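You operate a simulated robot arm through the tools that you are given. There is no shell and no other tool. Be economical: measure what you need, move in short steps, check, and stop when the job is done.

Carry out the task below with a simulated robot arm. There is one attempt and no reset: what you move stays moved.

JOB
Press the white-banded hub's bush in to the depth printed on the hub.
Fine: within 1.5 mm; hub in the nest, depth dial set, slide in, pull the lever; then slide out and hub on the orange mat.

The check looks at the end state, three seconds after you hand in, the way a careful person would. Anything else that was tipped, shoved, dropped, spilled or broken makes it a failure.

ROBOT AND FRAMES
A 6-joint arm with a three-finger gripper, fixed in place. Base frame: the origin is at the foot of the arm, x ahead of it, y to its left, z up. Lengths are in m, angles in degrees, forces in N, time in s.
Its first joint turns from -166.0 to 166.0 degrees. Payload 4.89 kg.
The TCP is the grasp point between the finger pads, 0.03 m short of the fingertips. In the tool frame z runs along the fingers and y along their closing line. Largest opening 0.164 m; the body of the gripper starts 0.125 m behind the TCP.
Orientation is told as [roll, pitch, yaw] about the base's x, y, z axes, in that order, counted from this pose: with the fingers straight down and closing along the base's y, the tool's x points along the base's -x, its y along +y and its z along -z.

CONTROLS
- The arm moves only by the tool move_arm. Its argument "deltas" is text: rows parted by semicolons, each of 7 numbers parted by spaces: the shift along the base's x, y, z in mm, then the turn, a rotation vector about the base's x, y, z in degrees, then the opening, from 0 (shut) to 1 (fully open). In form: dx dy dz rx ry rz claw; .... A call has 1 to 12 rows; each row is the pose to reach, as a shift and turn from the pose commanded when the call began. Rows are played at 5 a second. More than 0.05 m and 8.6 degrees between two rows, or a gripper value outside its range, and nothing of the call is played. A pose out of reach is approached as far as the arm can. The call stops where the force on the tool passes 70 N (or 10 N more than at its start, if that is more) or the arm is blocked; 0.2 s more then pass. The fingers move at their own pace (about 0.108 m/s each) and stop on an object; they squeeze with about 22 N. The grip force told is the motor's: it shows also when the fingers shut on nothing. Time passes only in rows, and 0.2 s behind the last, so rows that repeat a pose let the fingers close. The reply holds the time, the measured pose of the TCP, the force on the tool along the base axes, the opening and the grip force, in the units named above and with some noise, with the torque about the TCP (base axes, N m) and any sound that the robot's microphone picked up.
- Cameras (640 x 400 px; columns grow to the right, rows downward): "scene" is fixed at [0.4026, -0.499, 1.6496]; the picture's right is [0.95, -0.32, 0.00], its down [-0.11, -0.33, -0.94] and it looks along [0.30, 0.89, -0.35] (base axes); focal length 346 px, centre (320, 200). "wrist" rides on the gripper at [0.076, -0.002, -0.152] in the tool frame; the picture's right is [0.02, 1.00, 0.00], its down [-0.88, 0.02, -0.47] and it looks along [-0.47, 0.01, 0.88] (tool axes); focal length 247 px, centre (320, 200).
- grab_frame(camera): a new picture of that camera. The clock stands still meanwhile.
- raise_lower(by): slides the trunk up (or, below 0, down) by that many m; the arm rides with it, the base frame stays. It gives what a move gives, with no picture.
- point_at(camera, pixels): for up to 12 pixels [column, row] of the newest picture of that camera ("zoom" is the newest enlarged one), the place [x, y, z] in the base frame of the surface seen there, good to about 0.002 m. The clock stands still meanwhile.
- close_up(camera, box): a new picture of the part [left, top, right, bottom] of that camera's present view, enlarged. The clock stands still meanwhile.
- hand_in(): hands the job in; it is judged then, once.

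Work in short steps. Measure before you move; look again where a grasp or a placing could have gone wrong, and mend it. You have 80 turns and 34 pictures in all, those below and enlarged ones among them. Open the gripper and draw the arm clear of the work before you hand the job in, unless the task says otherwise; then end with one line.

The tools are called by a JSON object that holds its "name" and its "arguments". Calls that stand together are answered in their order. move_arm: Moves the arm, as the interface text tells. Its arguments: {"type":"object","properties":{"deltas":{"type":"string"}},"required":["deltas"]} The other tools are called the same way: raise_lower (by) slides the trunk up or down; grab_frame (camera) takes a picture; point_at (camera, pixels) gives the place of the surface under pixels of a picture; close_up (camera, box) takes an enlarged picture of a part of a camera's view; hand_in () hands the job in.

At the start:

```text
t: 0.0
eef_pos: [0.5413, 0.0721, 1.4344]
tool_rot: [-0.1, -0.1, 0.0]
wrist_force: [0.2, 0.4, -0.7]
ft_torque: [-0.01, 0.01, -0.01]
gripper_width: 0.1641
finger_force: 0.1
trunk travel left (down, up): [-0.225, 0.165]
```

scene: 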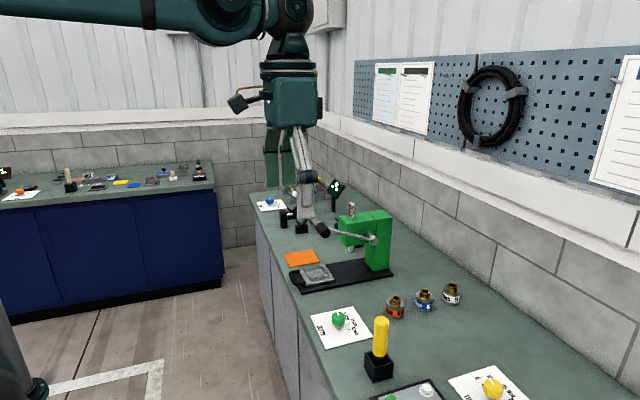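
wrist: 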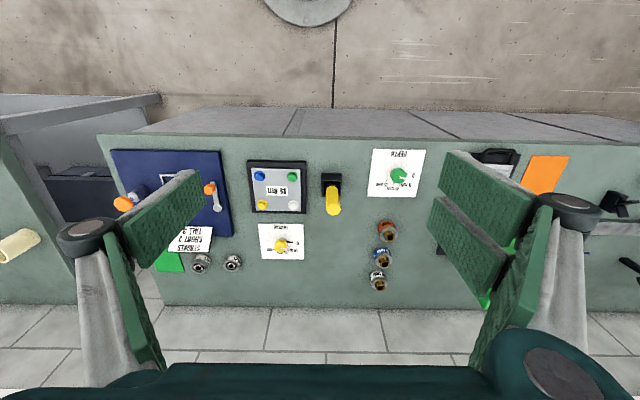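

The scene shows the press (green, ~370,240), hubs at (395,305), (424,298), (452,292), dials on white cards. I take close-ups to read them.

{"name": "close_up", "arguments": {"camera": "scene", "box": [370, 270, 480, 340]}}

{"name": "close_up", "arguments": {"camera": "scene", "box": [250, 180, 410, 350]}}

{"name": "close_up", "arguments": {"camera": "wrist", "box": [240, 140, 440, 300]}}

```text
5.71 times, centred on (425, 305) of scene
```

zoom: 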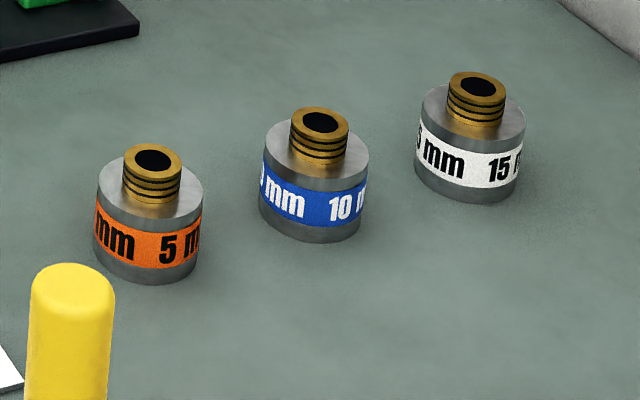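

```text
2.35 times, centred on (330, 265) of scene
```

zoom: 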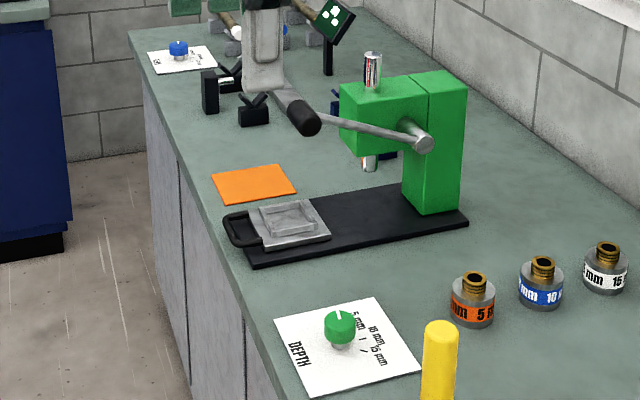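

```text
2.50 times, centred on (340, 220) of wrist
```

zoom: 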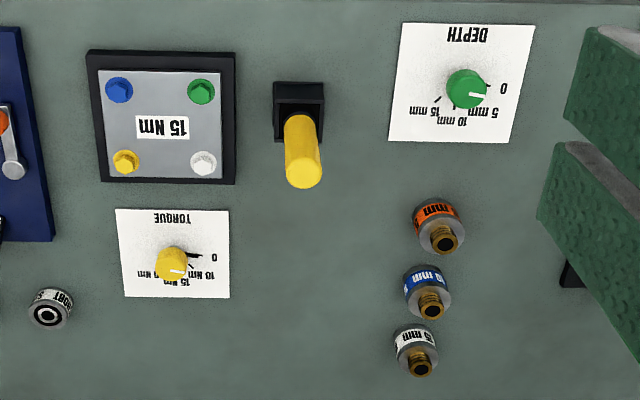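

White hub reads 15 mm; the green dial on the DEPTH card points near 0. I measure the positions from both views.

{"name": "point_at", "arguments": {"camera": "zoom", "pixels": [[467, 83], [476, 96], [438, 98], [455, 106], [482, 102], [487, 88], [420, 368], [413, 340], [437, 222], [425, 290], [400, 30], [520, 140]]}}

{"name": "point_at", "arguments": {"camera": "scene", "pixels": [[316, 272], [351, 281], [303, 285], [301, 258], [323, 230], [373, 239], [370, 225], [355, 240], [452, 284], [453, 299], [339, 318], [350, 210]]}}

{"name": "close_up", "arguments": {"camera": "scene", "box": [285, 195, 405, 300]}}

```text
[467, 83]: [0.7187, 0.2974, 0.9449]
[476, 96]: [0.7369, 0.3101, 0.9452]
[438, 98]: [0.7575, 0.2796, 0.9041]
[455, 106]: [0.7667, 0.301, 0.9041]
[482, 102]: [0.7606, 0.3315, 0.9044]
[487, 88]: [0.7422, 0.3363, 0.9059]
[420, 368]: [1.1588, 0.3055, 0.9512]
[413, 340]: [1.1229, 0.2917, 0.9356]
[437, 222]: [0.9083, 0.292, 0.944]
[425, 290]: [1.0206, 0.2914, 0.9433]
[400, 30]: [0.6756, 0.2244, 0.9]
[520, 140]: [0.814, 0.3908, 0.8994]
```

```text
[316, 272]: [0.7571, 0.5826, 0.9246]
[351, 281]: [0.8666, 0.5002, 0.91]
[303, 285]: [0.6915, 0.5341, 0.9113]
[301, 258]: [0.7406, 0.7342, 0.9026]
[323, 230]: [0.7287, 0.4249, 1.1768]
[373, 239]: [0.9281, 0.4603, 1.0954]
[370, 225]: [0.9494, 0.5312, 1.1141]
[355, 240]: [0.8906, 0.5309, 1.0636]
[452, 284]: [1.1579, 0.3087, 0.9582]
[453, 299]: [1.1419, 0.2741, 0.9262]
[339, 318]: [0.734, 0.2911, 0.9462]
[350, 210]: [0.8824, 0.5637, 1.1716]
```

```text
3.81 times, centred on (345, 248) of scene
```

zoom: 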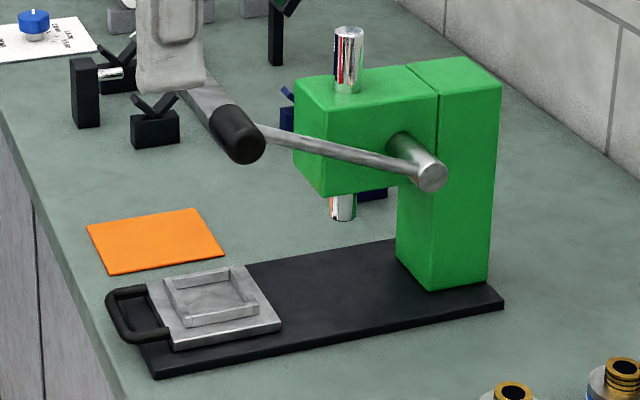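

I move the wrist camera over the depth dial (0.73, 0.30) to see the pointer and ticks closely.

{"name": "move_arm", "arguments": {"deltas": "12 25 -37 0 0 0 0.5; 23 50 -74 0 0 0 0.5; 35 75 -111 0 0 0 0.5; 46 100 -148 0 0 0 0.5; 58 125 -185 0 0 0 0.5; 70 150 -222 0 0 0 0.5; 80 175 -260 0 0 0 0.5; 90 200 -297 0 0 0 0.5; 100 228 -320 0 0 0 0.5; 100 228 -320 0 0 0 0.5"}}

{"name": "grab_frame", "arguments": {"camera": "wrist"}}

```text
t: 2.2
eef_pos: [0.6421, 0.2992, 1.1142]
tool_rot: [0.0, 0.0, 0.2]
wrist_force: [0.4, 1.1, -0.8]
ft_torque: [-0.12, 0.14, -0.01]
gripper_width: 0.0816
finger_force: 0.0
trunk travel left (down, up): [-0.225, 0.165]
```

```text
27 pictures are left
```

wrist: 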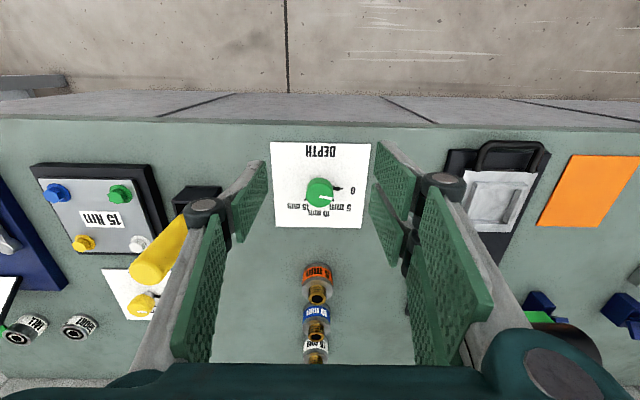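

The dial is at (320,190) between the fingers; I enlarge it.

{"name": "close_up", "arguments": {"camera": "wrist", "box": [268, 138, 372, 230]}}

{"name": "point_at", "arguments": {"camera": "wrist", "pixels": [[320, 187], [165, 255], [193, 215]]}}

```text
4.35 times, centred on (320, 184) of wrist
```

zoom: 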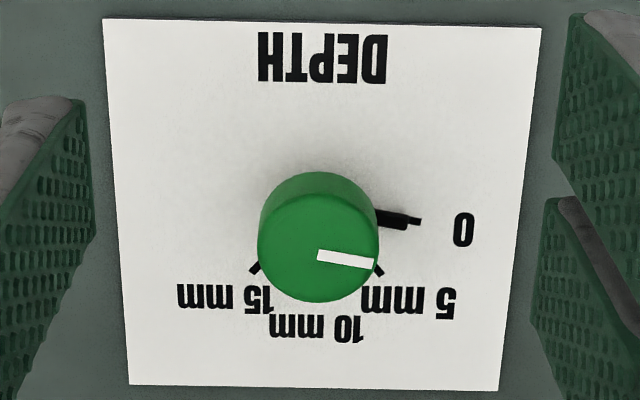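

```text
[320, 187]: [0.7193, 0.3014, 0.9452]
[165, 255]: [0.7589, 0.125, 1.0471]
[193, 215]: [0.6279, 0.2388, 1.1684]
```

I measure the knob rim and ticks in the enlarged view.

{"name": "point_at", "arguments": {"camera": "zoom", "pixels": [[318, 256], [374, 264], [260, 240], [377, 245], [318, 300], [254, 268], [380, 271], [418, 222], [390, 218], [318, 196], [104, 20], [540, 28]]}}

```text
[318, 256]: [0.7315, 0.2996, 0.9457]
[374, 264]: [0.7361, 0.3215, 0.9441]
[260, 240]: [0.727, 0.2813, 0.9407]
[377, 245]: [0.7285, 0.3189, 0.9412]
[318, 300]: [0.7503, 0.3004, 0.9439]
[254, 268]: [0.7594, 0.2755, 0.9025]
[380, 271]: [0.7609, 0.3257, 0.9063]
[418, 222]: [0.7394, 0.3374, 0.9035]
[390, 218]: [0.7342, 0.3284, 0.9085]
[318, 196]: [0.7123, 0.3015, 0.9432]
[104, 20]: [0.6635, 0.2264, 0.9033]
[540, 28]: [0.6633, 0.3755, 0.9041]
```

The knob is centred at (0.731, 0.300), top z 0.945, pointer at 0 (12° from +y toward +x); the 15 mm tick is at about 131°, so a -120° turn about z. I pre-rotate +60° above the knob.

{"name": "move_arm", "arguments": {"deltas": "12 0 0 0 0 8 0.5; 24 0 0 0 0 16 0.5; 36 0 0 0 0 24 0.5; 48 0 0 0 0 32 0.5; 60 0 0 0 0 40 0.5; 72 0 0 0 0 48 0.5; 82 0 0 0 0 55 0.5; 89 0 0 0 0 60 0.5; 89 0 0 0 0 60 0.5"}}

```text
t: 4.2
eef_pos: [0.7288, 0.3, 1.1127]
tool_rot: [0.0, 0.1, 60.1]
wrist_force: [-0.1, 0.0, 0.6]
ft_torque: [-0.04, 0.0, 0.01]
gripper_width: 0.0821
finger_force: 0.0
trunk travel left (down, up): [-0.225, 0.165]
```

Rotation reached +60.1°. I descend over the knob to z≈0.942 and close.

{"name": "move_arm", "arguments": {"deltas": "2 0 -40 0 0 0 0.5; 2 0 -80 0 0 0 0.5; 2 0 -120 0 0 0 0.5; 2 0 -150 0 0 0 0.5; 2 0 -170 0 0 0 0.5; 2 0 -170 0 0 0 0.22; 2 0 -170 0 0 0 0.2; 2 0 -170 0 0 0 0.2"}}

```text
t: 6.0
eef_pos: [0.7322, 0.2994, 0.945]
tool_rot: [0.1, 0.0, 60.0]
wrist_force: [1.1, -3.6, -1.8]
ft_torque: [0.07, -0.16, 0.01]
gripper_width: 0.0412
finger_force: 45.1
trunk travel left (down, up): [-0.225, 0.165]
```

Knob gripped (0.041 m). I turn -72° first and check for torque/sound.

{"name": "move_arm", "arguments": {"deltas": "0 0 0 0 0 -8 0.2; 0 0 0 0 0 -16 0.2; 0 0 0 0 0 -24 0.2; 0 0 0 0 0 -32 0.2; 0 0 0 0 0 -40 0.2; 0 0 0 0 0 -48 0.2; 0 0 0 0 0 -56 0.2; 0 0 0 0 0 -64 0.2; 0 0 0 0 0 -72 0.2; 0 0 0 0 0 -72 0.2"}}

{"name": "move_arm", "arguments": {"deltas": "0 0 0 0 0 -8 0.2; 0 0 0 0 0 -16 0.2; 0 0 0 0 0 -24 0.2; 0 0 0 0 0 -32 0.2; 0 0 0 0 0 -40 0.2; 0 0 0 0 0 -47 0.2; 0 0 0 0 0 -47 0.2"}}

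{"name": "grab_frame", "arguments": {"camera": "scene"}}

```text
t: 8.2
eef_pos: [0.7312, 0.2997, 0.9447]
tool_rot: [0.0, 0.0, -12.1]
wrist_force: [-18.5, -5.6, -13.2]
ft_torque: [-0.4, 1.17, -0.01]
gripper_width: 0.0408
finger_force: 45.0
trunk travel left (down, up): [-0.225, 0.165]
```

```text
t: 9.8
eef_pos: [0.7323, 0.3011, 0.9456]
tool_rot: [0.0, 0.1, -59.0]
wrist_force: [-13.1, 8.8, -21.6]
ft_torque: [0.61, 0.44, 0.01]
gripper_width: 0.0408
finger_force: 45.0
trunk travel left (down, up): [-0.225, 0.165]
```

```text
25 pictures are left
```

scene: 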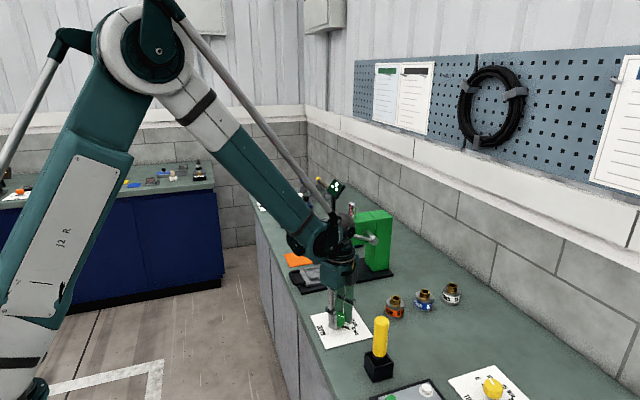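

Turned. I open, rise, and return to yaw 0 with the camera over the dial to check the pointer.

{"name": "move_arm", "arguments": {"deltas": "0 0 0 0 0 0 0.45; 0 0 0 0 0 0 0.45; 0 0 40 0 0 0 0.45; 0 0 80 0 0 0 0.45; 0 0 120 0 0 0 0.45; 0 0 165 0 0 0 0.45"}}

{"name": "move_arm", "arguments": {"deltas": "-12 0 0 0 0 8 0.5; -24 0 0 0 0 16 0.5; -36 0 0 0 0 24 0.5; -48 0 0 0 0 32 0.5; -60 0 0 0 0 40 0.5; -72 0 0 0 0 48 0.5; -82 0 0 0 0 56 0.5; -89 0 0 0 0 59.2 0.5; -89 0 0 0 0 59.2 0.5"}}

{"name": "close_up", "arguments": {"camera": "wrist", "box": [268, 138, 372, 230]}}

```text
t: 11.2
eef_pos: [0.7327, 0.3002, 1.1098]
tool_rot: [0.0, 0.0, -59.1]
wrist_force: [0.9, -0.2, -0.9]
ft_torque: [-0.1, 0.12, 0.03]
gripper_width: 0.0739
finger_force: 0.0
trunk travel left (down, up): [-0.225, 0.165]
```

```text
t: 13.2
eef_pos: [0.6427, 0.3001, 1.1107]
tool_rot: [-0.2, 0.0, 0.2]
wrist_force: [-0.3, 0.8, -0.3]
ft_torque: [-0.04, -0.03, 0.02]
gripper_width: 0.0822
finger_force: 0.1
trunk travel left (down, up): [-0.225, 0.165]
```

```text
4.35 times, centred on (320, 184) of wrist
```

zoom: 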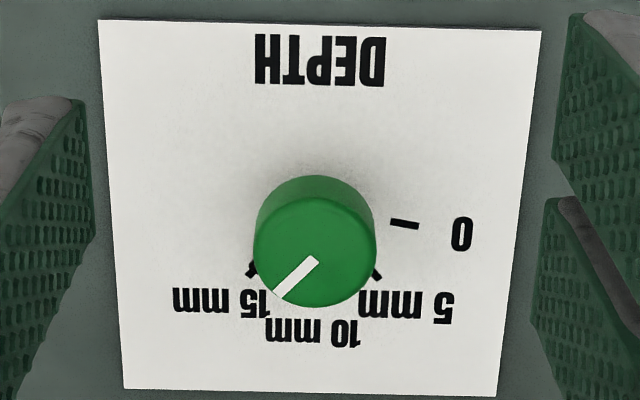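

The pointer now aims near the 15 tick; I measure its angle.

{"name": "point_at", "arguments": {"camera": "zoom", "pixels": [[316, 260], [280, 294], [298, 277], [255, 264], [248, 273], [394, 221], [417, 227], [372, 270], [379, 277], [314, 180], [256, 250], [375, 250]]}}

```text
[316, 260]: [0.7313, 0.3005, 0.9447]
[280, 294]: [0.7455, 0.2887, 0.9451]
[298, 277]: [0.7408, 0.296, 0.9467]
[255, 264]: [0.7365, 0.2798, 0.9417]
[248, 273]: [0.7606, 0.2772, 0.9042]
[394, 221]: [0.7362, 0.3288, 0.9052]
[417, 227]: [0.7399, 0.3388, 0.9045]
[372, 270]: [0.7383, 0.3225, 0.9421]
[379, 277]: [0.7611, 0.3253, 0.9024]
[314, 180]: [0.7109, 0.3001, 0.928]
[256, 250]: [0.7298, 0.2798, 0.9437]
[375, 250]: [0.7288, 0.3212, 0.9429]
```

Pointer is at ~130°, matching the 15 tick (~129°). The white hub lies ~1.19 m out, beyond the straight-down reach, so I test how far the arm reaches at a safe height with the tool tilted forward.

{"name": "move_arm", "arguments": {"deltas": "40 0 20 0 0 0 0.6; 80 0 40 0 -5 0 0.6; 120 0 60 0 -10 0 0.6; 160 0 80 0 -15 0 0.6; 200 0 90 0 -20 0 0.6; 240 0 90 0 -25 0 0.6; 280 0 90 0 -30 0 0.6; 280 0 90 0 -30 0 0.6"}}

{"name": "grab_frame", "arguments": {"camera": "wrist"}}

```text
t: 15.0
eef_pos: [0.9237, 0.2997, 1.2007]
tool_rot: [-0.2, -30.0, 0.3]
wrist_force: [0.6, 0.0, -0.5]
ft_torque: [-0.01, -0.01, 0.0]
gripper_width: 0.0984
finger_force: 0.0
trunk travel left (down, up): [-0.225, 0.165]
```

```text
23 pictures are left
```

wrist: 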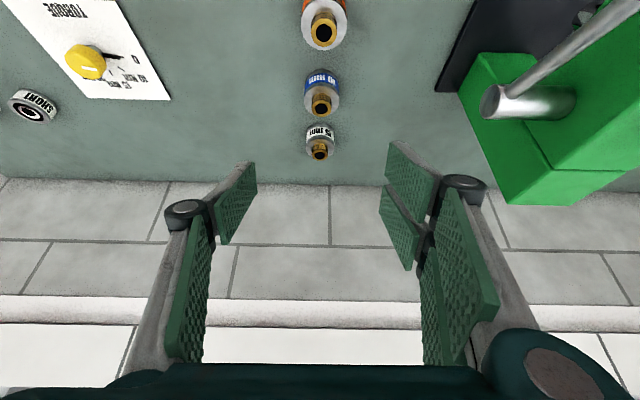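

Tilting works; the white hub is at (320,140). I measure hub points.

{"name": "point_at", "arguments": {"camera": "wrist", "pixels": [[319, 144], [306, 148], [333, 148], [320, 127], [320, 158], [307, 134], [334, 134], [320, 72], [322, 114], [323, 10], [355, 100], [520, 100]]}}

{"name": "close_up", "arguments": {"camera": "wrist", "box": [280, 50, 360, 170]}}

```text
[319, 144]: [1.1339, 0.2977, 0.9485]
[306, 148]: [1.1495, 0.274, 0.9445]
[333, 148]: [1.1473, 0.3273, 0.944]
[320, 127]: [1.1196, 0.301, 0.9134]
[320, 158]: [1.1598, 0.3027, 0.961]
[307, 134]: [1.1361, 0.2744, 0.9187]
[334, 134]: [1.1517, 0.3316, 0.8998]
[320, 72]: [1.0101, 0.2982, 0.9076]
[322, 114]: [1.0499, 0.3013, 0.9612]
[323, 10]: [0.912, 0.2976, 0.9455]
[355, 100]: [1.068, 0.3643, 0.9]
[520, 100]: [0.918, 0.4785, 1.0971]
```

```text
3.33 times, centred on (320, 110) of wrist
```

zoom: 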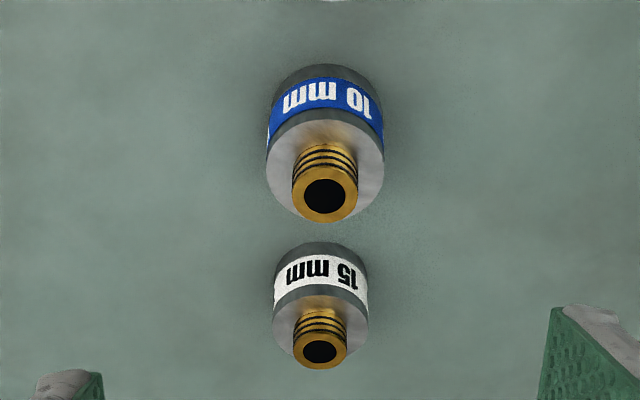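

White hub: centre ≈(1.150, 0.301), body Ø≈58 mm, top 0.944, bush top 0.963. I test reach over it at 30° tilt, high up.

{"name": "move_arm", "arguments": {"deltas": "45 0 0 0 0 0 0.6; 90 0 0 0 0 0 0.6; 135 0 0 0 0 0 0.6; 180 1 0 0 0 0 0.6; 226 1 0 0 0 0 0.6; 226 1 0 0 0 0 0.6"}}

```text
t: 16.4
eef_pos: [1.1491, 0.2995, 1.199]
tool_rot: [0.0, -30.0, 0.3]
wrist_force: [1.0, 0.0, -1.8]
ft_torque: [-0.04, 0.05, -0.01]
gripper_width: 0.0983
finger_force: 0.1
trunk travel left (down, up): [-0.225, 0.165]
```

It reaches at z 1.20. I descend to z≈1.04, checking reach.

{"name": "move_arm", "arguments": {"deltas": "0 1 -40 0 0 0 0.6; 0 1 -80 0 0 0 0.6; 0 1 -120 0 0 0 0.6; 0 1 -160 0 0 0 0.6; 0 1 -160 0 0 0 0.6"}}

{"name": "grab_frame", "arguments": {"camera": "wrist"}}

```text
t: 17.6
eef_pos: [1.1499, 0.3007, 1.0402]
tool_rot: [-0.1, -30.0, 0.3]
wrist_force: [0.7, 0.7, -0.8]
ft_torque: [-0.01, 0.02, -0.04]
gripper_width: 0.0985
finger_force: 0.1
trunk travel left (down, up): [-0.225, 0.165]
```

```text
21 pictures are left
```

wrist: 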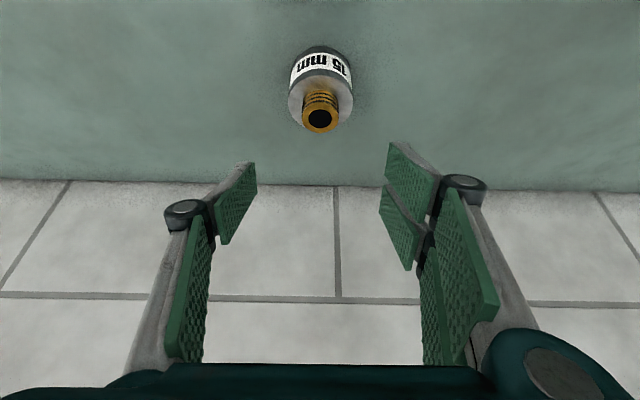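

I re-measure the hub from closer: rim left (288,97), right (352,97), near/far edges.

{"name": "point_at", "arguments": {"camera": "wrist", "pixels": [[291, 98], [350, 98], [320, 80], [296, 117], [345, 117], [319, 128], [306, 115], [334, 115]]}}

```text
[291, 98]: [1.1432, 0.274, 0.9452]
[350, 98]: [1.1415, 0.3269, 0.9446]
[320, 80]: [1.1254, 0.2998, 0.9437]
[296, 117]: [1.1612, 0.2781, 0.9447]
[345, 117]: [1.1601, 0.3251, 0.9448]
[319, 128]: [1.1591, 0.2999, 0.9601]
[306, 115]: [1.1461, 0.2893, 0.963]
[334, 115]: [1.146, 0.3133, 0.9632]
```

Centre ≈(1.150, 0.3005). I descend to TCP z≈0.948 (tips ≈0.916) with x −8 so the lower pads straddle the axis, then close.

{"name": "move_arm", "arguments": {"deltas": "-8 0 -30 0 0 0 0.6; -8 0 -60 0 0 0 0.6; -8 0 -92 0 0 0 0.6; -8 0 -92 0 0 0 0.6; -8 0 -92 0 0 0 0.3; -8 0 -92 0 0 0 0.28; -8 0 -92 0 0 0 0.28"}}

```text
t: 19.2
eef_pos: [1.1398, 0.3008, 0.9468]
tool_rot: [-0.1, -30.1, 0.3]
wrist_force: [-1.2, -0.2, 0.3]
ft_torque: [-0.05, 0.1, -0.05]
gripper_width: 0.0574
finger_force: 22.1
trunk travel left (down, up): [-0.225, 0.165]
```

Gripped at 0.0574 m. I lift 150 mm and look.

{"name": "move_arm", "arguments": {"deltas": "0 0 15 0 0 0 0.25; 0 0 40 0 0 0 0.25; 0 0 80 0 0 0 0.25; 0 0 120 0 0 0 0.25; 0 0 160 0 0 0 0.25; 0 0 160 0 0 0 0.25"}}

{"name": "grab_frame", "arguments": {"camera": "wrist"}}

```text
t: 20.6
eef_pos: [1.1415, 0.3021, 1.1107]
tool_rot: [-0.1, -30.0, 0.4]
wrist_force: [-0.5, -0.3, 0.6]
ft_torque: [-0.03, -0.03, 0.01]
gripper_width: 0.0411
finger_force: 0.1
trunk travel left (down, up): [-0.225, 0.165]
```

```text
20 pictures are left
```

wrist: 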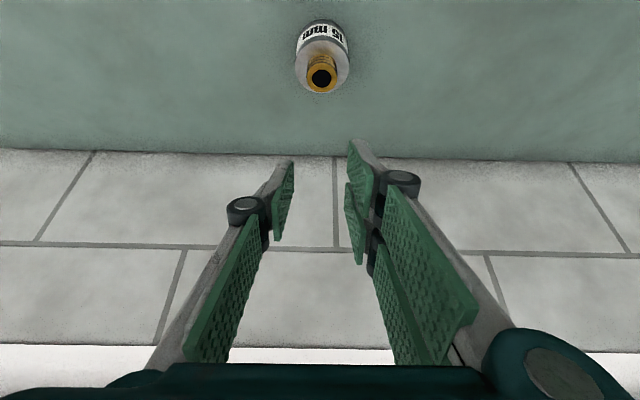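

The hub slipped out and stays standing at (322,65). I measure where it and the fingertips are.

{"name": "point_at", "arguments": {"camera": "wrist", "pixels": [[297, 68], [347, 68], [321, 44], [303, 83], [342, 83], [322, 92], [290, 165], [352, 145], [283, 238], [358, 262]]}}

{"name": "close_up", "arguments": {"camera": "scene", "box": [370, 220, 500, 310]}}

```text
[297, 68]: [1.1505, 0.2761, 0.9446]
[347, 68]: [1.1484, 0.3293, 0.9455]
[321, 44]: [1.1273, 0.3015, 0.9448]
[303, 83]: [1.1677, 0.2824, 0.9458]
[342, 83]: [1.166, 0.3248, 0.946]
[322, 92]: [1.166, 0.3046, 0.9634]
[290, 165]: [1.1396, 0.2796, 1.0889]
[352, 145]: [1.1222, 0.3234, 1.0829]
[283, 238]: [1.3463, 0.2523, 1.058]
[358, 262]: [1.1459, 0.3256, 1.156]
```

```text
4.44 times, centred on (435, 265) of scene
```

zoom: 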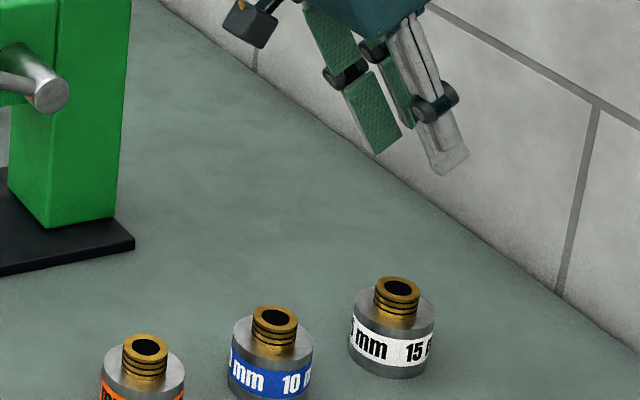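

Hub is upright at about (1.154, 0.303). The grip reading was only 22 (knob gave 45), so the grip had not settled; I re-grasp slightly deeper with more closing time.

{"name": "move_arm", "arguments": {"deltas": "4 1 0 0 0 0 0.6; 6 1 -40 0 0 0 0.6; 6 1 -80 0 0 0 0.6; 6 1 -120 0 0 0 0.6; 6 1 -150 0 0 0 0.6; 6 1 -169 0 0 0 0.6; 6 1 -169 0 0 0 0.6; 6 1 -169 0 0 0 0.25; 6 1 -169 0 0 0 0.2; 6 1 -169 0 0 0 0.2; 6 1 -169 0 0 0 0.2; 6 1 -169 0 0 0 0.2"}}

{"name": "close_up", "arguments": {"camera": "scene", "box": [370, 220, 500, 310]}}

```text
t: 23.2
eef_pos: [1.1452, 0.304, 0.9401]
tool_rot: [-0.1, -30.1, 0.2]
wrist_force: [-2.0, 8.1, 13.7]
ft_torque: [0.38, 0.02, 0.03]
gripper_width: 0.0577
finger_force: 21.7
trunk travel left (down, up): [-0.225, 0.165]
```

```text
4.44 times, centred on (435, 265) of scene
```

zoom: 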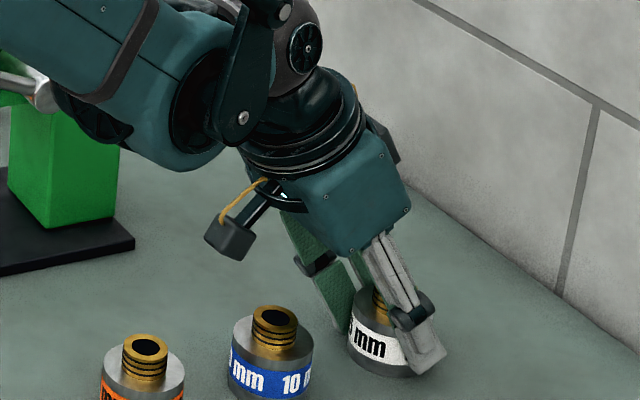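

Grip looks good around the hub. I lift gently 40 mm and check width.

{"name": "move_arm", "arguments": {"deltas": "0 0 3 0 0 0 0.1; 0 0 6 0 0 0 0.1; 0 0 12 0 0 0 0.1; 0 0 20 0 0 0 0.1; 0 0 30 0 0 0 0.1; 0 0 40 0 0 0 0.1; 0 0 40 0 0 0 0.1"}}

{"name": "close_up", "arguments": {"camera": "scene", "box": [370, 220, 500, 310]}}

```text
t: 24.8
eef_pos: [1.1473, 0.3029, 0.9791]
tool_rot: [0.0, -30.0, 0.4]
wrist_force: [0.0, -0.2, -6.1]
ft_torque: [-0.01, 0.04, 0.0]
gripper_width: 0.0575
finger_force: 21.6
trunk travel left (down, up): [-0.225, 0.165]
```

```text
4.44 times, centred on (435, 265) of scene
```

zoom: 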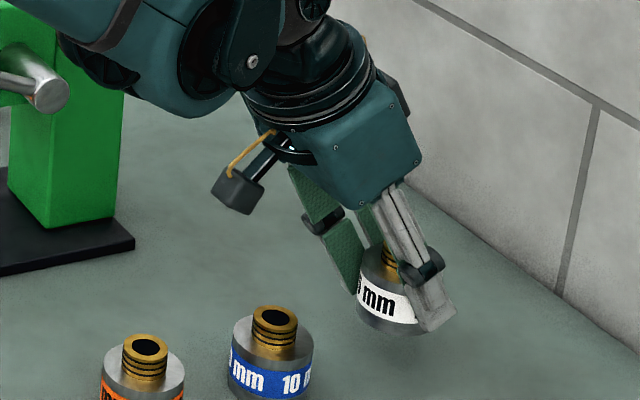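

The hub is held (weight ~6 N, width 0.0575). I raise it high and bring it back toward x 0.76 along y 0.30, then over the lever at z≈1.33.

{"name": "move_arm", "arguments": {"deltas": "0 0 30 0 0 0 0.1; 0 0 60 0 0 0 0.1; -10 0 90 0 0 0 0.1; -30 0 120 0 0 0 0.1; -60 0 150 0 0 0 0.1; -90 0 180 0 0 0 0.1; -120 0 210 0 0 0 0.1; -150 0 240 0 0 0 0.1; -180 0 270 0 0 0 0.1; -210 0 300 0 0 0 0.1; -240 0 330 0 0 0 0.1; -270 0 355 0 0 0 0.1"}}

{"name": "move_arm", "arguments": {"deltas": "-30 20 0 0 0 0 0.1; -60 40 0 0 0 0 0.1; -90 65 0 0 0 0 0.1; -115 90 0 0 0 0 0.1; -130 120 0 0 0 0 0.1; -140 150 0 0 0 0 0.1; -150 180 0 0 0 0 0.1; -160 210 0 0 0 0 0.1; -170 235 0 0 0 0 0.1; -180 260 0 0 0 0 0.1; -180 260 0 0 0 0 0.1"}}

{"name": "grab_frame", "arguments": {"camera": "scene"}}

{"name": "grab_frame", "arguments": {"camera": "wrist"}}

```text
t: 27.4
eef_pos: [0.8783, 0.3031, 1.3342]
tool_rot: [-0.1, -30.0, 0.2]
wrist_force: [1.2, 0.4, -7.4]
ft_torque: [-0.05, 0.1, -0.02]
gripper_width: 0.0576
finger_force: 21.5
trunk travel left (down, up): [-0.225, 0.165]
```

```text
t: 29.8
eef_pos: [0.6989, 0.5631, 1.3354]
tool_rot: [-0.3, -30.0, 0.3]
wrist_force: [-0.3, 0.5, -7.4]
ft_torque: [-0.08, 0.02, -0.07]
gripper_width: 0.0577
finger_force: 22.1
trunk travel left (down, up): [-0.225, 0.165]
```

```text
16 pictures are left
```

scene: 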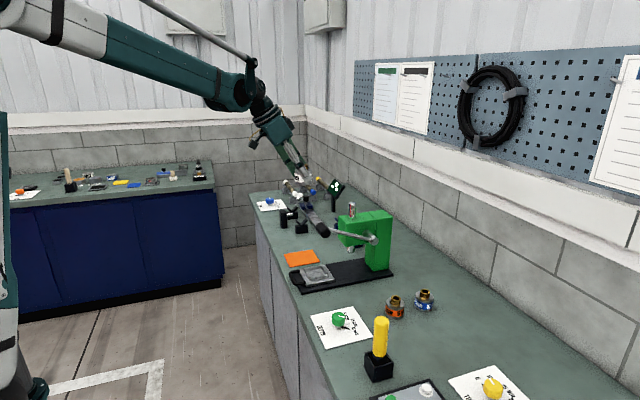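

```text
15 pictures are left
```

wrist: 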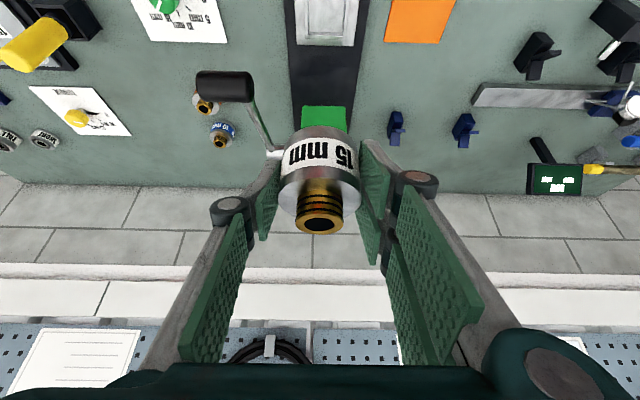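

The hub is held upright-in-frame. I measure the nest: from the wrist view (295–358, 0–45) and a scene close-up.

{"name": "close_up", "arguments": {"camera": "scene", "box": [285, 205, 395, 300]}}

{"name": "point_at", "arguments": {"camera": "wrist", "pixels": [[327, 8], [303, 12], [350, 12], [298, 44], [354, 44], [326, 40], [240, 87], [324, 112], [303, 112], [345, 112], [386, 20], [450, 20]]}}

```text
4.21 times, centred on (340, 252) of scene
```

zoom: 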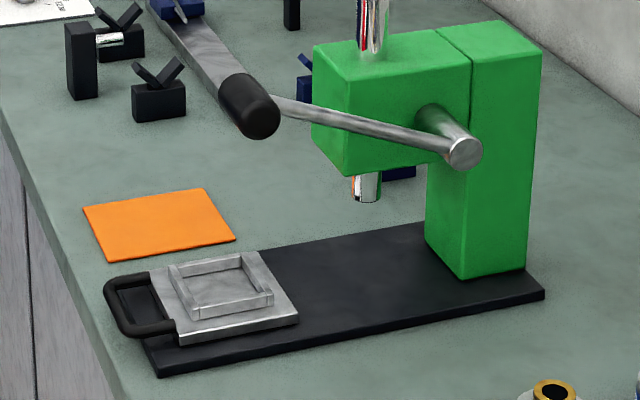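

```text
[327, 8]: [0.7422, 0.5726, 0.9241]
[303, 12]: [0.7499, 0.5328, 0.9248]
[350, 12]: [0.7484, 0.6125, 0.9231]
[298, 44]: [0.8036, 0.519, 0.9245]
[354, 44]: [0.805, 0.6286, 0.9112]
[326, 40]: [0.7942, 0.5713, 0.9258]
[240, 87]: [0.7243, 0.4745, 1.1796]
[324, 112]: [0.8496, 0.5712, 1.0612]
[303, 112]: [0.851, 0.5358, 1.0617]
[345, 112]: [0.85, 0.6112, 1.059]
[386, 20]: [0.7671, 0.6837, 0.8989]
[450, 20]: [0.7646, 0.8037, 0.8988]
```

I probe the nest's rim and pocket floor in the scene close-up.

{"name": "point_at", "arguments": {"camera": "zoom", "pixels": [[170, 267], [240, 254], [272, 293], [192, 318], [182, 268], [235, 262], [262, 292], [200, 308], [220, 288], [205, 275], [285, 318], [135, 333]]}}

{"name": "point_at", "arguments": {"camera": "zoom", "pixels": [[366, 190], [366, 200], [250, 110], [290, 110], [450, 148], [425, 110], [465, 155], [105, 290], [150, 275], [85, 210], [232, 238], [158, 225]]}}

```text
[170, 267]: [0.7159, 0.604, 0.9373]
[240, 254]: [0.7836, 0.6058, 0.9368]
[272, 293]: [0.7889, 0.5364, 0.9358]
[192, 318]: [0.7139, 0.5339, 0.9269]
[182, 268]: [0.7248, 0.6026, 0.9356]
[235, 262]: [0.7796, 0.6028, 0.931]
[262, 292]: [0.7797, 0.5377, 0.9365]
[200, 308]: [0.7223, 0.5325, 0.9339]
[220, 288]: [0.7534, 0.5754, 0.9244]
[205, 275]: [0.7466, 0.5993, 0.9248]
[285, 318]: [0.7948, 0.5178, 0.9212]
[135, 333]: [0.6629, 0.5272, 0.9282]
```

```text
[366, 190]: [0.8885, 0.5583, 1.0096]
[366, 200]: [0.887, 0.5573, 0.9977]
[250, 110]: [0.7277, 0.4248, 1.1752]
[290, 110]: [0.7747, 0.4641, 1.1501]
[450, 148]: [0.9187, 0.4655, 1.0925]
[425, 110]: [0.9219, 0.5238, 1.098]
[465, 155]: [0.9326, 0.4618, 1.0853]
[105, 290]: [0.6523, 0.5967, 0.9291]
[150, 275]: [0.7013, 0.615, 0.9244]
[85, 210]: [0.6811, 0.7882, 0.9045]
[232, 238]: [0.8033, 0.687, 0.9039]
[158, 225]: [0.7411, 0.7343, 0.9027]
```

Plate z≈0.9245, rim top ≈0.937, rim outer x 0.716–0.790, y 0.532–0.608, ram axis ≈(0.89, 0.571). I back off 80 mm to see the whole nest with the wrist camera for exact centring.

{"name": "move_arm", "arguments": {"deltas": "-27 0 0 0 0 0 0.1; -54 0 0 0 0 0 0.1; -80 8 0 0 0 0 0.1; -80 8 0 0 0 0 0.1"}}

{"name": "close_up", "arguments": {"camera": "wrist", "box": [270, 0, 390, 75]}}

```text
t: 30.8
eef_pos: [0.6173, 0.5717, 1.335]
tool_rot: [-0.1, -29.9, 0.3]
wrist_force: [-0.1, 0.0, -6.7]
ft_torque: [0.0, -0.07, -0.03]
gripper_width: 0.0575
finger_force: 21.9
trunk travel left (down, up): [-0.225, 0.165]
```

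```text
5.33 times, centred on (330, 38) of wrist
```

zoom: 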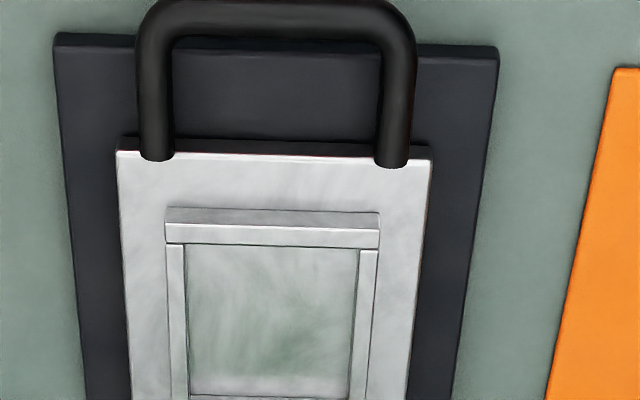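

Nest clearly visible: left wall cols 167–187, right wall 352–377, lower-x wall rows 225–247.

{"name": "point_at", "arguments": {"camera": "zoom", "pixels": [[168, 300], [182, 300], [192, 320], [350, 320], [358, 300], [374, 300], [270, 228], [270, 244], [270, 252], [270, 390], [270, 320], [270, 14]]}}

{"name": "point_at", "arguments": {"camera": "wrist", "pixels": [[320, 74], [320, 77], [320, 80], [320, 83], [300, 78], [342, 78]]}}

```text
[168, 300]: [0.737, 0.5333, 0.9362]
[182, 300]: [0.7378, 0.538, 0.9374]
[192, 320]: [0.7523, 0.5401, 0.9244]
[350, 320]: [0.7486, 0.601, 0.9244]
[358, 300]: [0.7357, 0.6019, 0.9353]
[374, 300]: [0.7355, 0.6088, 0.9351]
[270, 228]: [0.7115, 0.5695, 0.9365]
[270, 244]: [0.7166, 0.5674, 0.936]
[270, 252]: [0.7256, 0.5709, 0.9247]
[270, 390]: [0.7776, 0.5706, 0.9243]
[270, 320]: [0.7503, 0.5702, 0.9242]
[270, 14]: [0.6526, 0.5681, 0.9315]
```

```text
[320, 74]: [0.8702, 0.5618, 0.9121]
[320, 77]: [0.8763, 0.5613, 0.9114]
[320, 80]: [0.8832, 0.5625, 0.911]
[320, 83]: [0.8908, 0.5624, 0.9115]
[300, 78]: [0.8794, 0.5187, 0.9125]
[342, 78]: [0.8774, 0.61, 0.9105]
```

Pocket centre ≈(0.750, 0.5705), ±2.7 mm slack. I now measure the held hub relative to the TCP from the earlier wrist frame (TCP then 0.6989, 0.5631, 1.3354).

{"name": "point_at", "arguments": {"camera": "wrist", "pixels": [[283, 185], [357, 185], [320, 171], [292, 210], [348, 210], [298, 214], [342, 214], [320, 190], [305, 226], [337, 226], [320, 232], [320, 128]]}}

```text
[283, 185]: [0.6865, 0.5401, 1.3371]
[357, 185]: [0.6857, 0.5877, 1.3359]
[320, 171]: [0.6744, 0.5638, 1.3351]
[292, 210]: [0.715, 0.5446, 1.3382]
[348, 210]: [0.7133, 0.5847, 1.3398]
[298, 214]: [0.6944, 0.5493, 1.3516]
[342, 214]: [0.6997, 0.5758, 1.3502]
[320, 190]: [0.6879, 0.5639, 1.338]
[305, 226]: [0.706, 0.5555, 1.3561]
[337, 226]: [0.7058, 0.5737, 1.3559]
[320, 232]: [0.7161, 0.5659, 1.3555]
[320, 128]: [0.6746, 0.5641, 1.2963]
```

The hub hangs upright, centre ≈ +4 mm in x from TCP, bottom ≈41 mm below TCP. To keep the wrist clear of the lever handle (x 0.725, y 0.42–0.48) I yaw −30° while moving over the nest.

{"name": "move_arm", "arguments": {"deltas": "20 0 0 0 0 -6 0.1; 45 0 0 0 0 -12 0.1; 70 0 0 0 0 -18 0.1; 95 0 0 0 0 -24 0.1; 129 1 0 0 0 -30 0.1; 129 1 -30 0 0 -30 0.1; 129 1 -70 0 0 -30 0.1; 129 1 -110 0 0 -30 0.1; 129 1 -150 0 0 -30 0.1; 129 1 -190 0 0 -30 0.1; 129 1 -190 0 0 -30 0.1"}}

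{"name": "close_up", "arguments": {"camera": "scene", "box": [250, 140, 410, 300]}}

```text
t: 33.2
eef_pos: [0.7446, 0.5717, 1.1425]
tool_rot: [-0.1, -30.0, -29.8]
wrist_force: [0.6, 0.3, -7.5]
ft_torque: [-0.07, 0.04, -0.03]
gripper_width: 0.0575
finger_force: 21.9
trunk travel left (down, up): [-0.225, 0.165]
```

```text
2.50 times, centred on (330, 220) of scene
```

zoom: 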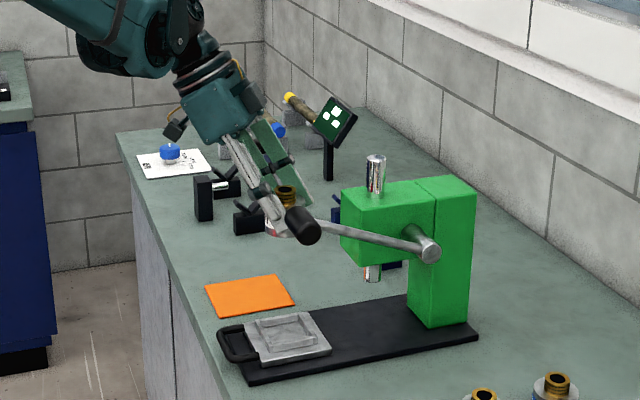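

Clear of the lever. I descend to z≈1.0 (hub bottom ≈2 cm above rim) and view.

{"name": "move_arm", "arguments": {"deltas": "0 0 -35 0 0 0 0.1; 0 0 -70 0 0 0 0.1; 0 0 -105 0 0 0 0.1; 0 0 -142 0 0 0 0.1; 0 0 -142 0 0 0 0.1; 0 0 -142 0 0 0 0.1"}}

{"name": "grab_frame", "arguments": {"camera": "wrist"}}

```text
t: 34.6
eef_pos: [0.7442, 0.5736, 1.0019]
tool_rot: [-0.3, -30.0, -29.7]
wrist_force: [0.6, 0.5, -6.1]
ft_torque: [0.01, 0.03, -0.03]
gripper_width: 0.0576
finger_force: 22.2
trunk travel left (down, up): [-0.225, 0.165]
```

```text
11 pictures are left
```

wrist: 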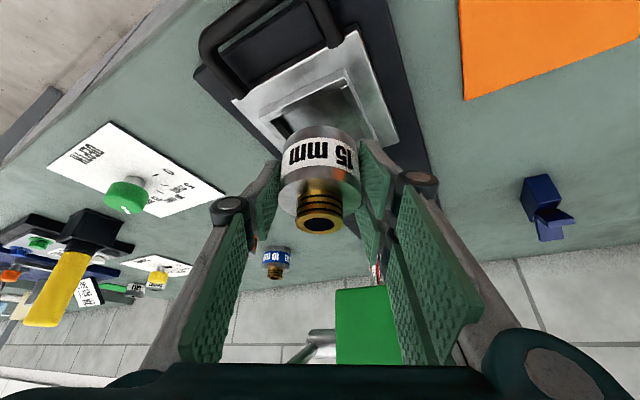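

I measure hub edges vs. pocket edges in this view.

{"name": "point_at", "arguments": {"camera": "wrist", "pixels": [[320, 171], [283, 185], [357, 185], [290, 160], [350, 160], [319, 130], [300, 134], [340, 134], [344, 80], [277, 122], [300, 105], [320, 95]]}}

```text
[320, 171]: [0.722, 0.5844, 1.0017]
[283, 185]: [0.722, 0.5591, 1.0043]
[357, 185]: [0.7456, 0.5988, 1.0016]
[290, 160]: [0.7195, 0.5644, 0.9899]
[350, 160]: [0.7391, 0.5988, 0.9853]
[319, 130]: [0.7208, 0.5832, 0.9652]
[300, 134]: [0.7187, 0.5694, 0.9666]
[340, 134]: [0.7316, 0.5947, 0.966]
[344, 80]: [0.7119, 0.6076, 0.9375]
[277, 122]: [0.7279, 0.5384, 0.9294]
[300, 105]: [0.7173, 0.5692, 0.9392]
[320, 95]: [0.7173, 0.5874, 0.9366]
```

Hub centre fits (0.748, 0.571) vs pocket (0.750, 0.5705). I shift +1.5 mm x and lower so the hub's foot enters the pocket.

{"name": "move_arm", "arguments": {"deltas": "1.5 0 -10 0 0 0 0.1; 1.5 0 -18 0 0 0 0.1; 1.5 0 -24 0 0 0 0.1; 1.5 0 -28 0 0 0 0.1; 1.5 0 -31 0 0 0 0.1; 1.5 0 -31 0 0 0 0.1; 1.5 0 -31 0 0 0 0.1"}}

```text
t: 35.9
eef_pos: [0.7467, 0.5721, 0.9768]
tool_rot: [0.1, -30.3, -30.0]
wrist_force: [2.4, -1.3, 46.5]
ft_torque: [1.69, -0.45, -0.04]
gripper_width: 0.0578
finger_force: 22.2
trunk travel left (down, up): [-0.225, 0.165]
stopped in row 6: the force on the tool passed its limit at 74 N (the readings are from after the stop); the commanded pose is now the measured one
```

Contact at z 0.977, torque implies contact on the +y side. I back up 4 mm and look closely.

{"name": "move_arm", "arguments": {"deltas": "0 0 2 0 0 0 0.1; 0 0 4 0 0 0 0.1; 0 0 4 0 0 0 0.1"}}

{"name": "close_up", "arguments": {"camera": "wrist", "box": [240, 60, 420, 200]}}

```text
t: 36.7
eef_pos: [0.7487, 0.572, 0.9767]
tool_rot: [0.0, -30.2, -29.8]
wrist_force: [-2.3, -4.2, 6.7]
ft_torque: [0.29, 0.05, -0.07]
gripper_width: 0.0575
finger_force: 21.8
trunk travel left (down, up): [-0.225, 0.165]
```

```text
2.86 times, centred on (330, 130) of wrist
```

zoom: 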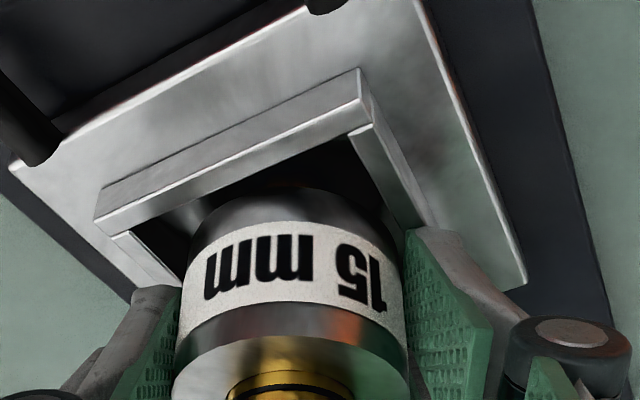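

I measure rim, fingertip and hub heights here.

{"name": "point_at", "arguments": {"camera": "zoom", "pixels": [[415, 235], [430, 240], [405, 205], [412, 222], [150, 292], [180, 292], [290, 192], [290, 330], [215, 230], [375, 230], [150, 255], [240, 140]]}}

```text
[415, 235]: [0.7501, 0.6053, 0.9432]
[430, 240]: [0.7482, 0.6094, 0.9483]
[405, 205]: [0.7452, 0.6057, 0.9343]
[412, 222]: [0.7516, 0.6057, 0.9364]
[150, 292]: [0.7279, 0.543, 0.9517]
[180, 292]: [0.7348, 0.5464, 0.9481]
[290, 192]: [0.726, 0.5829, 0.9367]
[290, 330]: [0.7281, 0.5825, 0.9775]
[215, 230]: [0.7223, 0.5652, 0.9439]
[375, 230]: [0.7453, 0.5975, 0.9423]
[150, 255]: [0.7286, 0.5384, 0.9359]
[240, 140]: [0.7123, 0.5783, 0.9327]
```

The hub seems centred with its foot at the rim's mouth and the +y fingertip nearly on the rim. I take a settled reading, lowering 1.5 mm.

{"name": "move_arm", "arguments": {"deltas": "0 0 0 0 0 0 0.1; 0 0 0 0 0 0 0.1; 0 0 0 0 0 0 0.1"}}

{"name": "move_arm", "arguments": {"deltas": "0 -1 -1 0 0 0 0.1; 0 -1 -2 0 0 0 0.1; 0 -1 -2 0 0 0 0.1"}}

```text
t: 37.5
eef_pos: [0.7493, 0.5729, 0.9768]
tool_rot: [0.0, -30.2, -29.9]
wrist_force: [-1.0, -3.2, -0.5]
ft_torque: [0.11, 0.08, -0.04]
gripper_width: 0.0576
finger_force: 22.2
trunk travel left (down, up): [-0.225, 0.165]
```

```text
t: 38.3
eef_pos: [0.7478, 0.5724, 0.9768]
tool_rot: [0.1, -30.2, -29.7]
wrist_force: [3.4, 13.0, 31.0]
ft_torque: [1.81, -0.28, 0.03]
gripper_width: 0.0577
finger_force: 21.9
trunk travel left (down, up): [-0.225, 0.165]
```

Contact is the +y finger on the rim (lever arm ~41 mm), with the hub's foot just in the pocket mouth. I undo the y shift, ease off and open gently so it drops the last ~10 mm, guided by the pocket.

{"name": "move_arm", "arguments": {"deltas": "0 1 1.5 0 0 0 0.1; 0 1 1.5 0 0 0 0.1; 0 1 1.5 0 0 0 0.36; 0 1 1.5 0 0 0 0.38; 0 1 1.5 0 0 0 0.42; 0 1 1.5 0 0 0 0.5; 0 1 1.5 0 0 0 0.5"}}

{"name": "close_up", "arguments": {"camera": "wrist", "box": [240, 60, 420, 200]}}

```text
t: 39.9
eef_pos: [0.7481, 0.5732, 0.9757]
tool_rot: [0.0, -30.2, -29.8]
wrist_force: [0.0, -0.5, 0.4]
ft_torque: [-0.01, -0.01, -0.02]
gripper_width: 0.0819
finger_force: 0.0
trunk travel left (down, up): [-0.225, 0.165]
```

```text
2.86 times, centred on (330, 130) of wrist
```

zoom: 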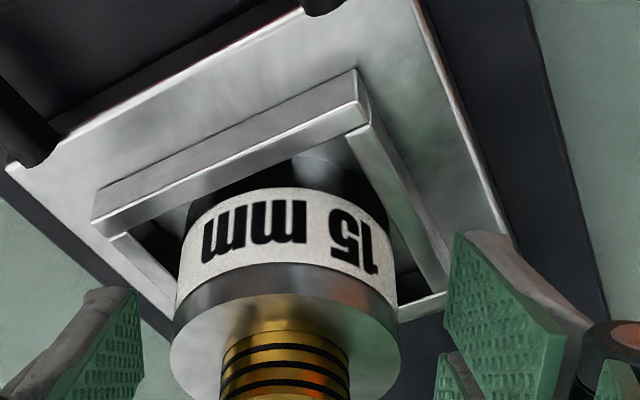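

The hub dropped into the pocket. I verify its top height for seating.

{"name": "point_at", "arguments": {"camera": "zoom", "pixels": [[200, 345], [370, 345], [285, 270], [190, 290], [385, 290], [240, 375], [285, 345]]}}

{"name": "move_arm", "arguments": {"deltas": "0 0 30 0 0 0 0.55; 0 0 70 0 0 0 0.55; -20 10 110 0 0 0 0.55; -50 20 150 0 0 5 0.5; -90 20 170 0 5 11 0.3; -130 15 170 0 10 17 0.2; -160 10 170 0 15 23 0.1; -160 10 170 0 15 23 0.1"}}

```text
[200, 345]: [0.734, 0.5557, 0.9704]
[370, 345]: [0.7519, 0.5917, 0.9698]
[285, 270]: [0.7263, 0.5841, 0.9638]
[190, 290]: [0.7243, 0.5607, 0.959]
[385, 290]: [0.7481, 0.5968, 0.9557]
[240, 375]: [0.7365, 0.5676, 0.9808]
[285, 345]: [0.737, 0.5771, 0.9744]
```

```text
refused: row 4 steps farther than a row can; nothing moved
```

Hub top at z 0.970: seated level. I retreat up and back, close the fingers, reduce tilt to 15°, and position behind the slide handle bar (x≈0.653, y 0.57, top 0.931).

{"name": "move_arm", "arguments": {"deltas": "0 0 30 0 0 0 0.55; 0 0 70 0 0 0 0.55; 0 0 100 0 0 0 0.5; -40 0 110 3.75 6.5 0 0.3; -80 0 110 7.5 13 0 0.1; -120 0 110 7.5 13 0 0; -158 1 100 7.5 13 0 0; -158 1 60 7.5 13 0 0; -158 1 20 7.5 13 0 0; -158 1 -10 7.5 13 0 0; -158 1 -28 7.5 13 0 0; -158 1 -28 7.5 13 0 0"}}

{"name": "close_up", "arguments": {"camera": "scene", "box": [240, 160, 400, 300]}}

```text
t: 42.5
eef_pos: [0.5915, 0.5741, 0.9499]
tool_rot: [0.1, -15.2, -29.8]
wrist_force: [0.4, -0.2, -0.5]
ft_torque: [-0.03, 0.0, -0.01]
gripper_width: 0.0001
finger_force: 21.4
trunk travel left (down, up): [-0.225, 0.165]
```

```text
2.86 times, centred on (320, 230) of scene
```

zoom: 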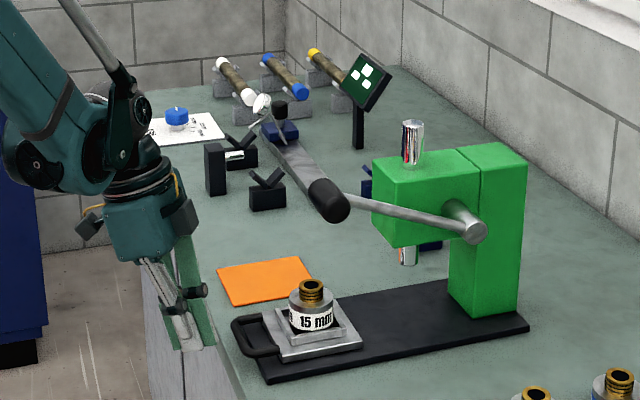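

Ready behind the handle. I push the slide in toward +x in small steps, watching force.

{"name": "move_arm", "arguments": {"deltas": "15 0 0 0 0 0 0; 30 0 0 0 0 0 0; 42 0 0 0 0 0 0; 54 0 0 0 0 0 0; 66 0 0 0 0 0 0; 78 0 0 0 0 0 0; 90 0 0 0 0 0 0; 90 0 0 0 0 0 0"}}

```text
t: 44.3
eef_pos: [0.6802, 0.5731, 0.9497]
tool_rot: [0.1, -15.2, -29.9]
wrist_force: [0.0, -2.8, 7.7]
ft_torque: [-0.15, -0.26, -0.07]
gripper_width: 0.0
finger_force: 22.0
trunk travel left (down, up): [-0.225, 0.165]
```

Low force; I check the slide has actually moved rather than the fingers riding over.

{"name": "close_up", "arguments": {"camera": "scene", "box": [240, 160, 400, 300]}}

```text
2.86 times, centred on (320, 230) of scene
```

zoom: 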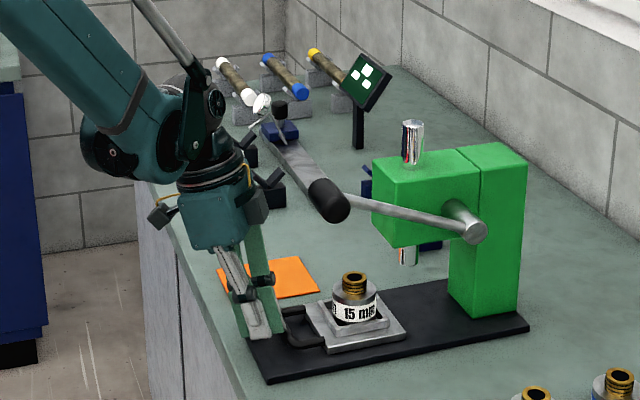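

The slide moves with the push. I continue in small steps until it stops.

{"name": "move_arm", "arguments": {"deltas": "12 0 0 0 0 0 0; 24 0 0 0 0 0 0; 36 0 0 0 0 0 0; 48 0 0 0 0 0 0; 58 0 0 0 0 0 0; 66 0 0 0 0 0 0; 72 0 0 0 0 0 0; 78 0 0 0 0 0 0; 84 0 0 0 0 0 0; 90 0 0 0 0 0 0; 95 0 0 0 0 0 0; 100 0 0 0 0 0 0"}}

```text
t: 46.9
eef_pos: [0.7749, 0.573, 0.9539]
tool_rot: [0.0, -15.2, -29.6]
wrist_force: [-21.2, -4.2, 45.0]
ft_torque: [-0.22, -0.37, -0.1]
gripper_width: 0.0
finger_force: 22.4
trunk travel left (down, up): [-0.225, 0.165]
stopped in row 12: the force on the tool passed its limit at 71 N (the readings are from after the stop); the commanded pose is now the measured one
```

It reached a stop (71 N, TCP x≈0.775). I back off and check hub alignment beneath the ram.

{"name": "move_arm", "arguments": {"deltas": "-8 0 0 0 0 0 0; -30 0 0 0 0 0 0; -60 0 0 0 0 0 0; -100 0 0 0 0 0 0; -100 0 0 0 0 0 0"}}

{"name": "close_up", "arguments": {"camera": "scene", "box": [270, 190, 400, 300]}}

```text
t: 47.6
eef_pos: [0.7483, 0.5738, 0.9536]
tool_rot: [0.3, -15.2, -29.8]
wrist_force: [2.8, 2.2, 42.4]
ft_torque: [-0.02, -0.84, 0.07]
gripper_width: 0.0002
finger_force: 21.8
trunk travel left (down, up): [-0.225, 0.165]
stopped in row 3: the force on the tool passed its limit at 74 N (the readings are from after the stop); the commanded pose is now the measured one
```

```text
3.64 times, centred on (335, 245) of scene
```

zoom: 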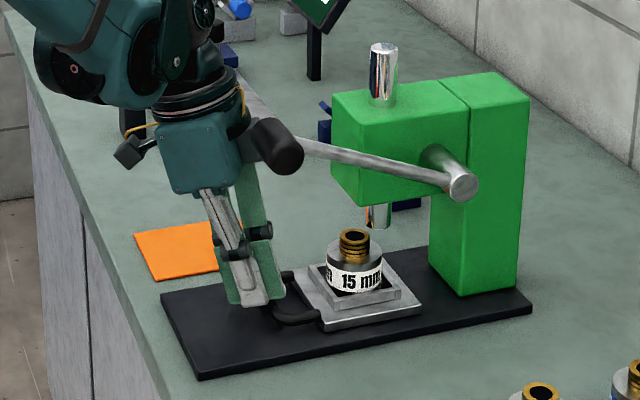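

The fingertips seem wedged on the bar (42 N upward). I measure slide and handle positions here before lifting.

{"name": "point_at", "arguments": {"camera": "zoom", "pixels": [[355, 240], [355, 280], [276, 312], [300, 322], [285, 276], [405, 290], [418, 308], [324, 328], [312, 266], [240, 300], [378, 222], [265, 298]]}}

{"name": "move_arm", "arguments": {"deltas": "0 0 10 0 0 0 0; 0 0 30 0 0 0 0; 0 0 50 0 0 0 0; 0 0 50 0 0 0 0"}}

```text
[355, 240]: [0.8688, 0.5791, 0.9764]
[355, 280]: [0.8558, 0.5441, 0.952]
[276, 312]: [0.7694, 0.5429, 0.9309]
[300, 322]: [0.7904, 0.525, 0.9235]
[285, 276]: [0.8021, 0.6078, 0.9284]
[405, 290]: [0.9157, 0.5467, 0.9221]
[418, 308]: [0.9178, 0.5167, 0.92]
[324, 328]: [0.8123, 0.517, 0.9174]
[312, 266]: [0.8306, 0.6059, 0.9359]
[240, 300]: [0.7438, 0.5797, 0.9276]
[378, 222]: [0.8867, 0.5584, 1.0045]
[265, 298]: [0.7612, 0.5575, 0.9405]
```

```text
t: 48.6
eef_pos: [0.7512, 0.5736, 1.0018]
tool_rot: [0.0, -15.2, -29.8]
wrist_force: [-0.5, 0.7, 0.4]
ft_torque: [0.03, 0.0, 0.03]
gripper_width: 0.0001
finger_force: 21.8
trunk travel left (down, up): [-0.225, 0.165]
```

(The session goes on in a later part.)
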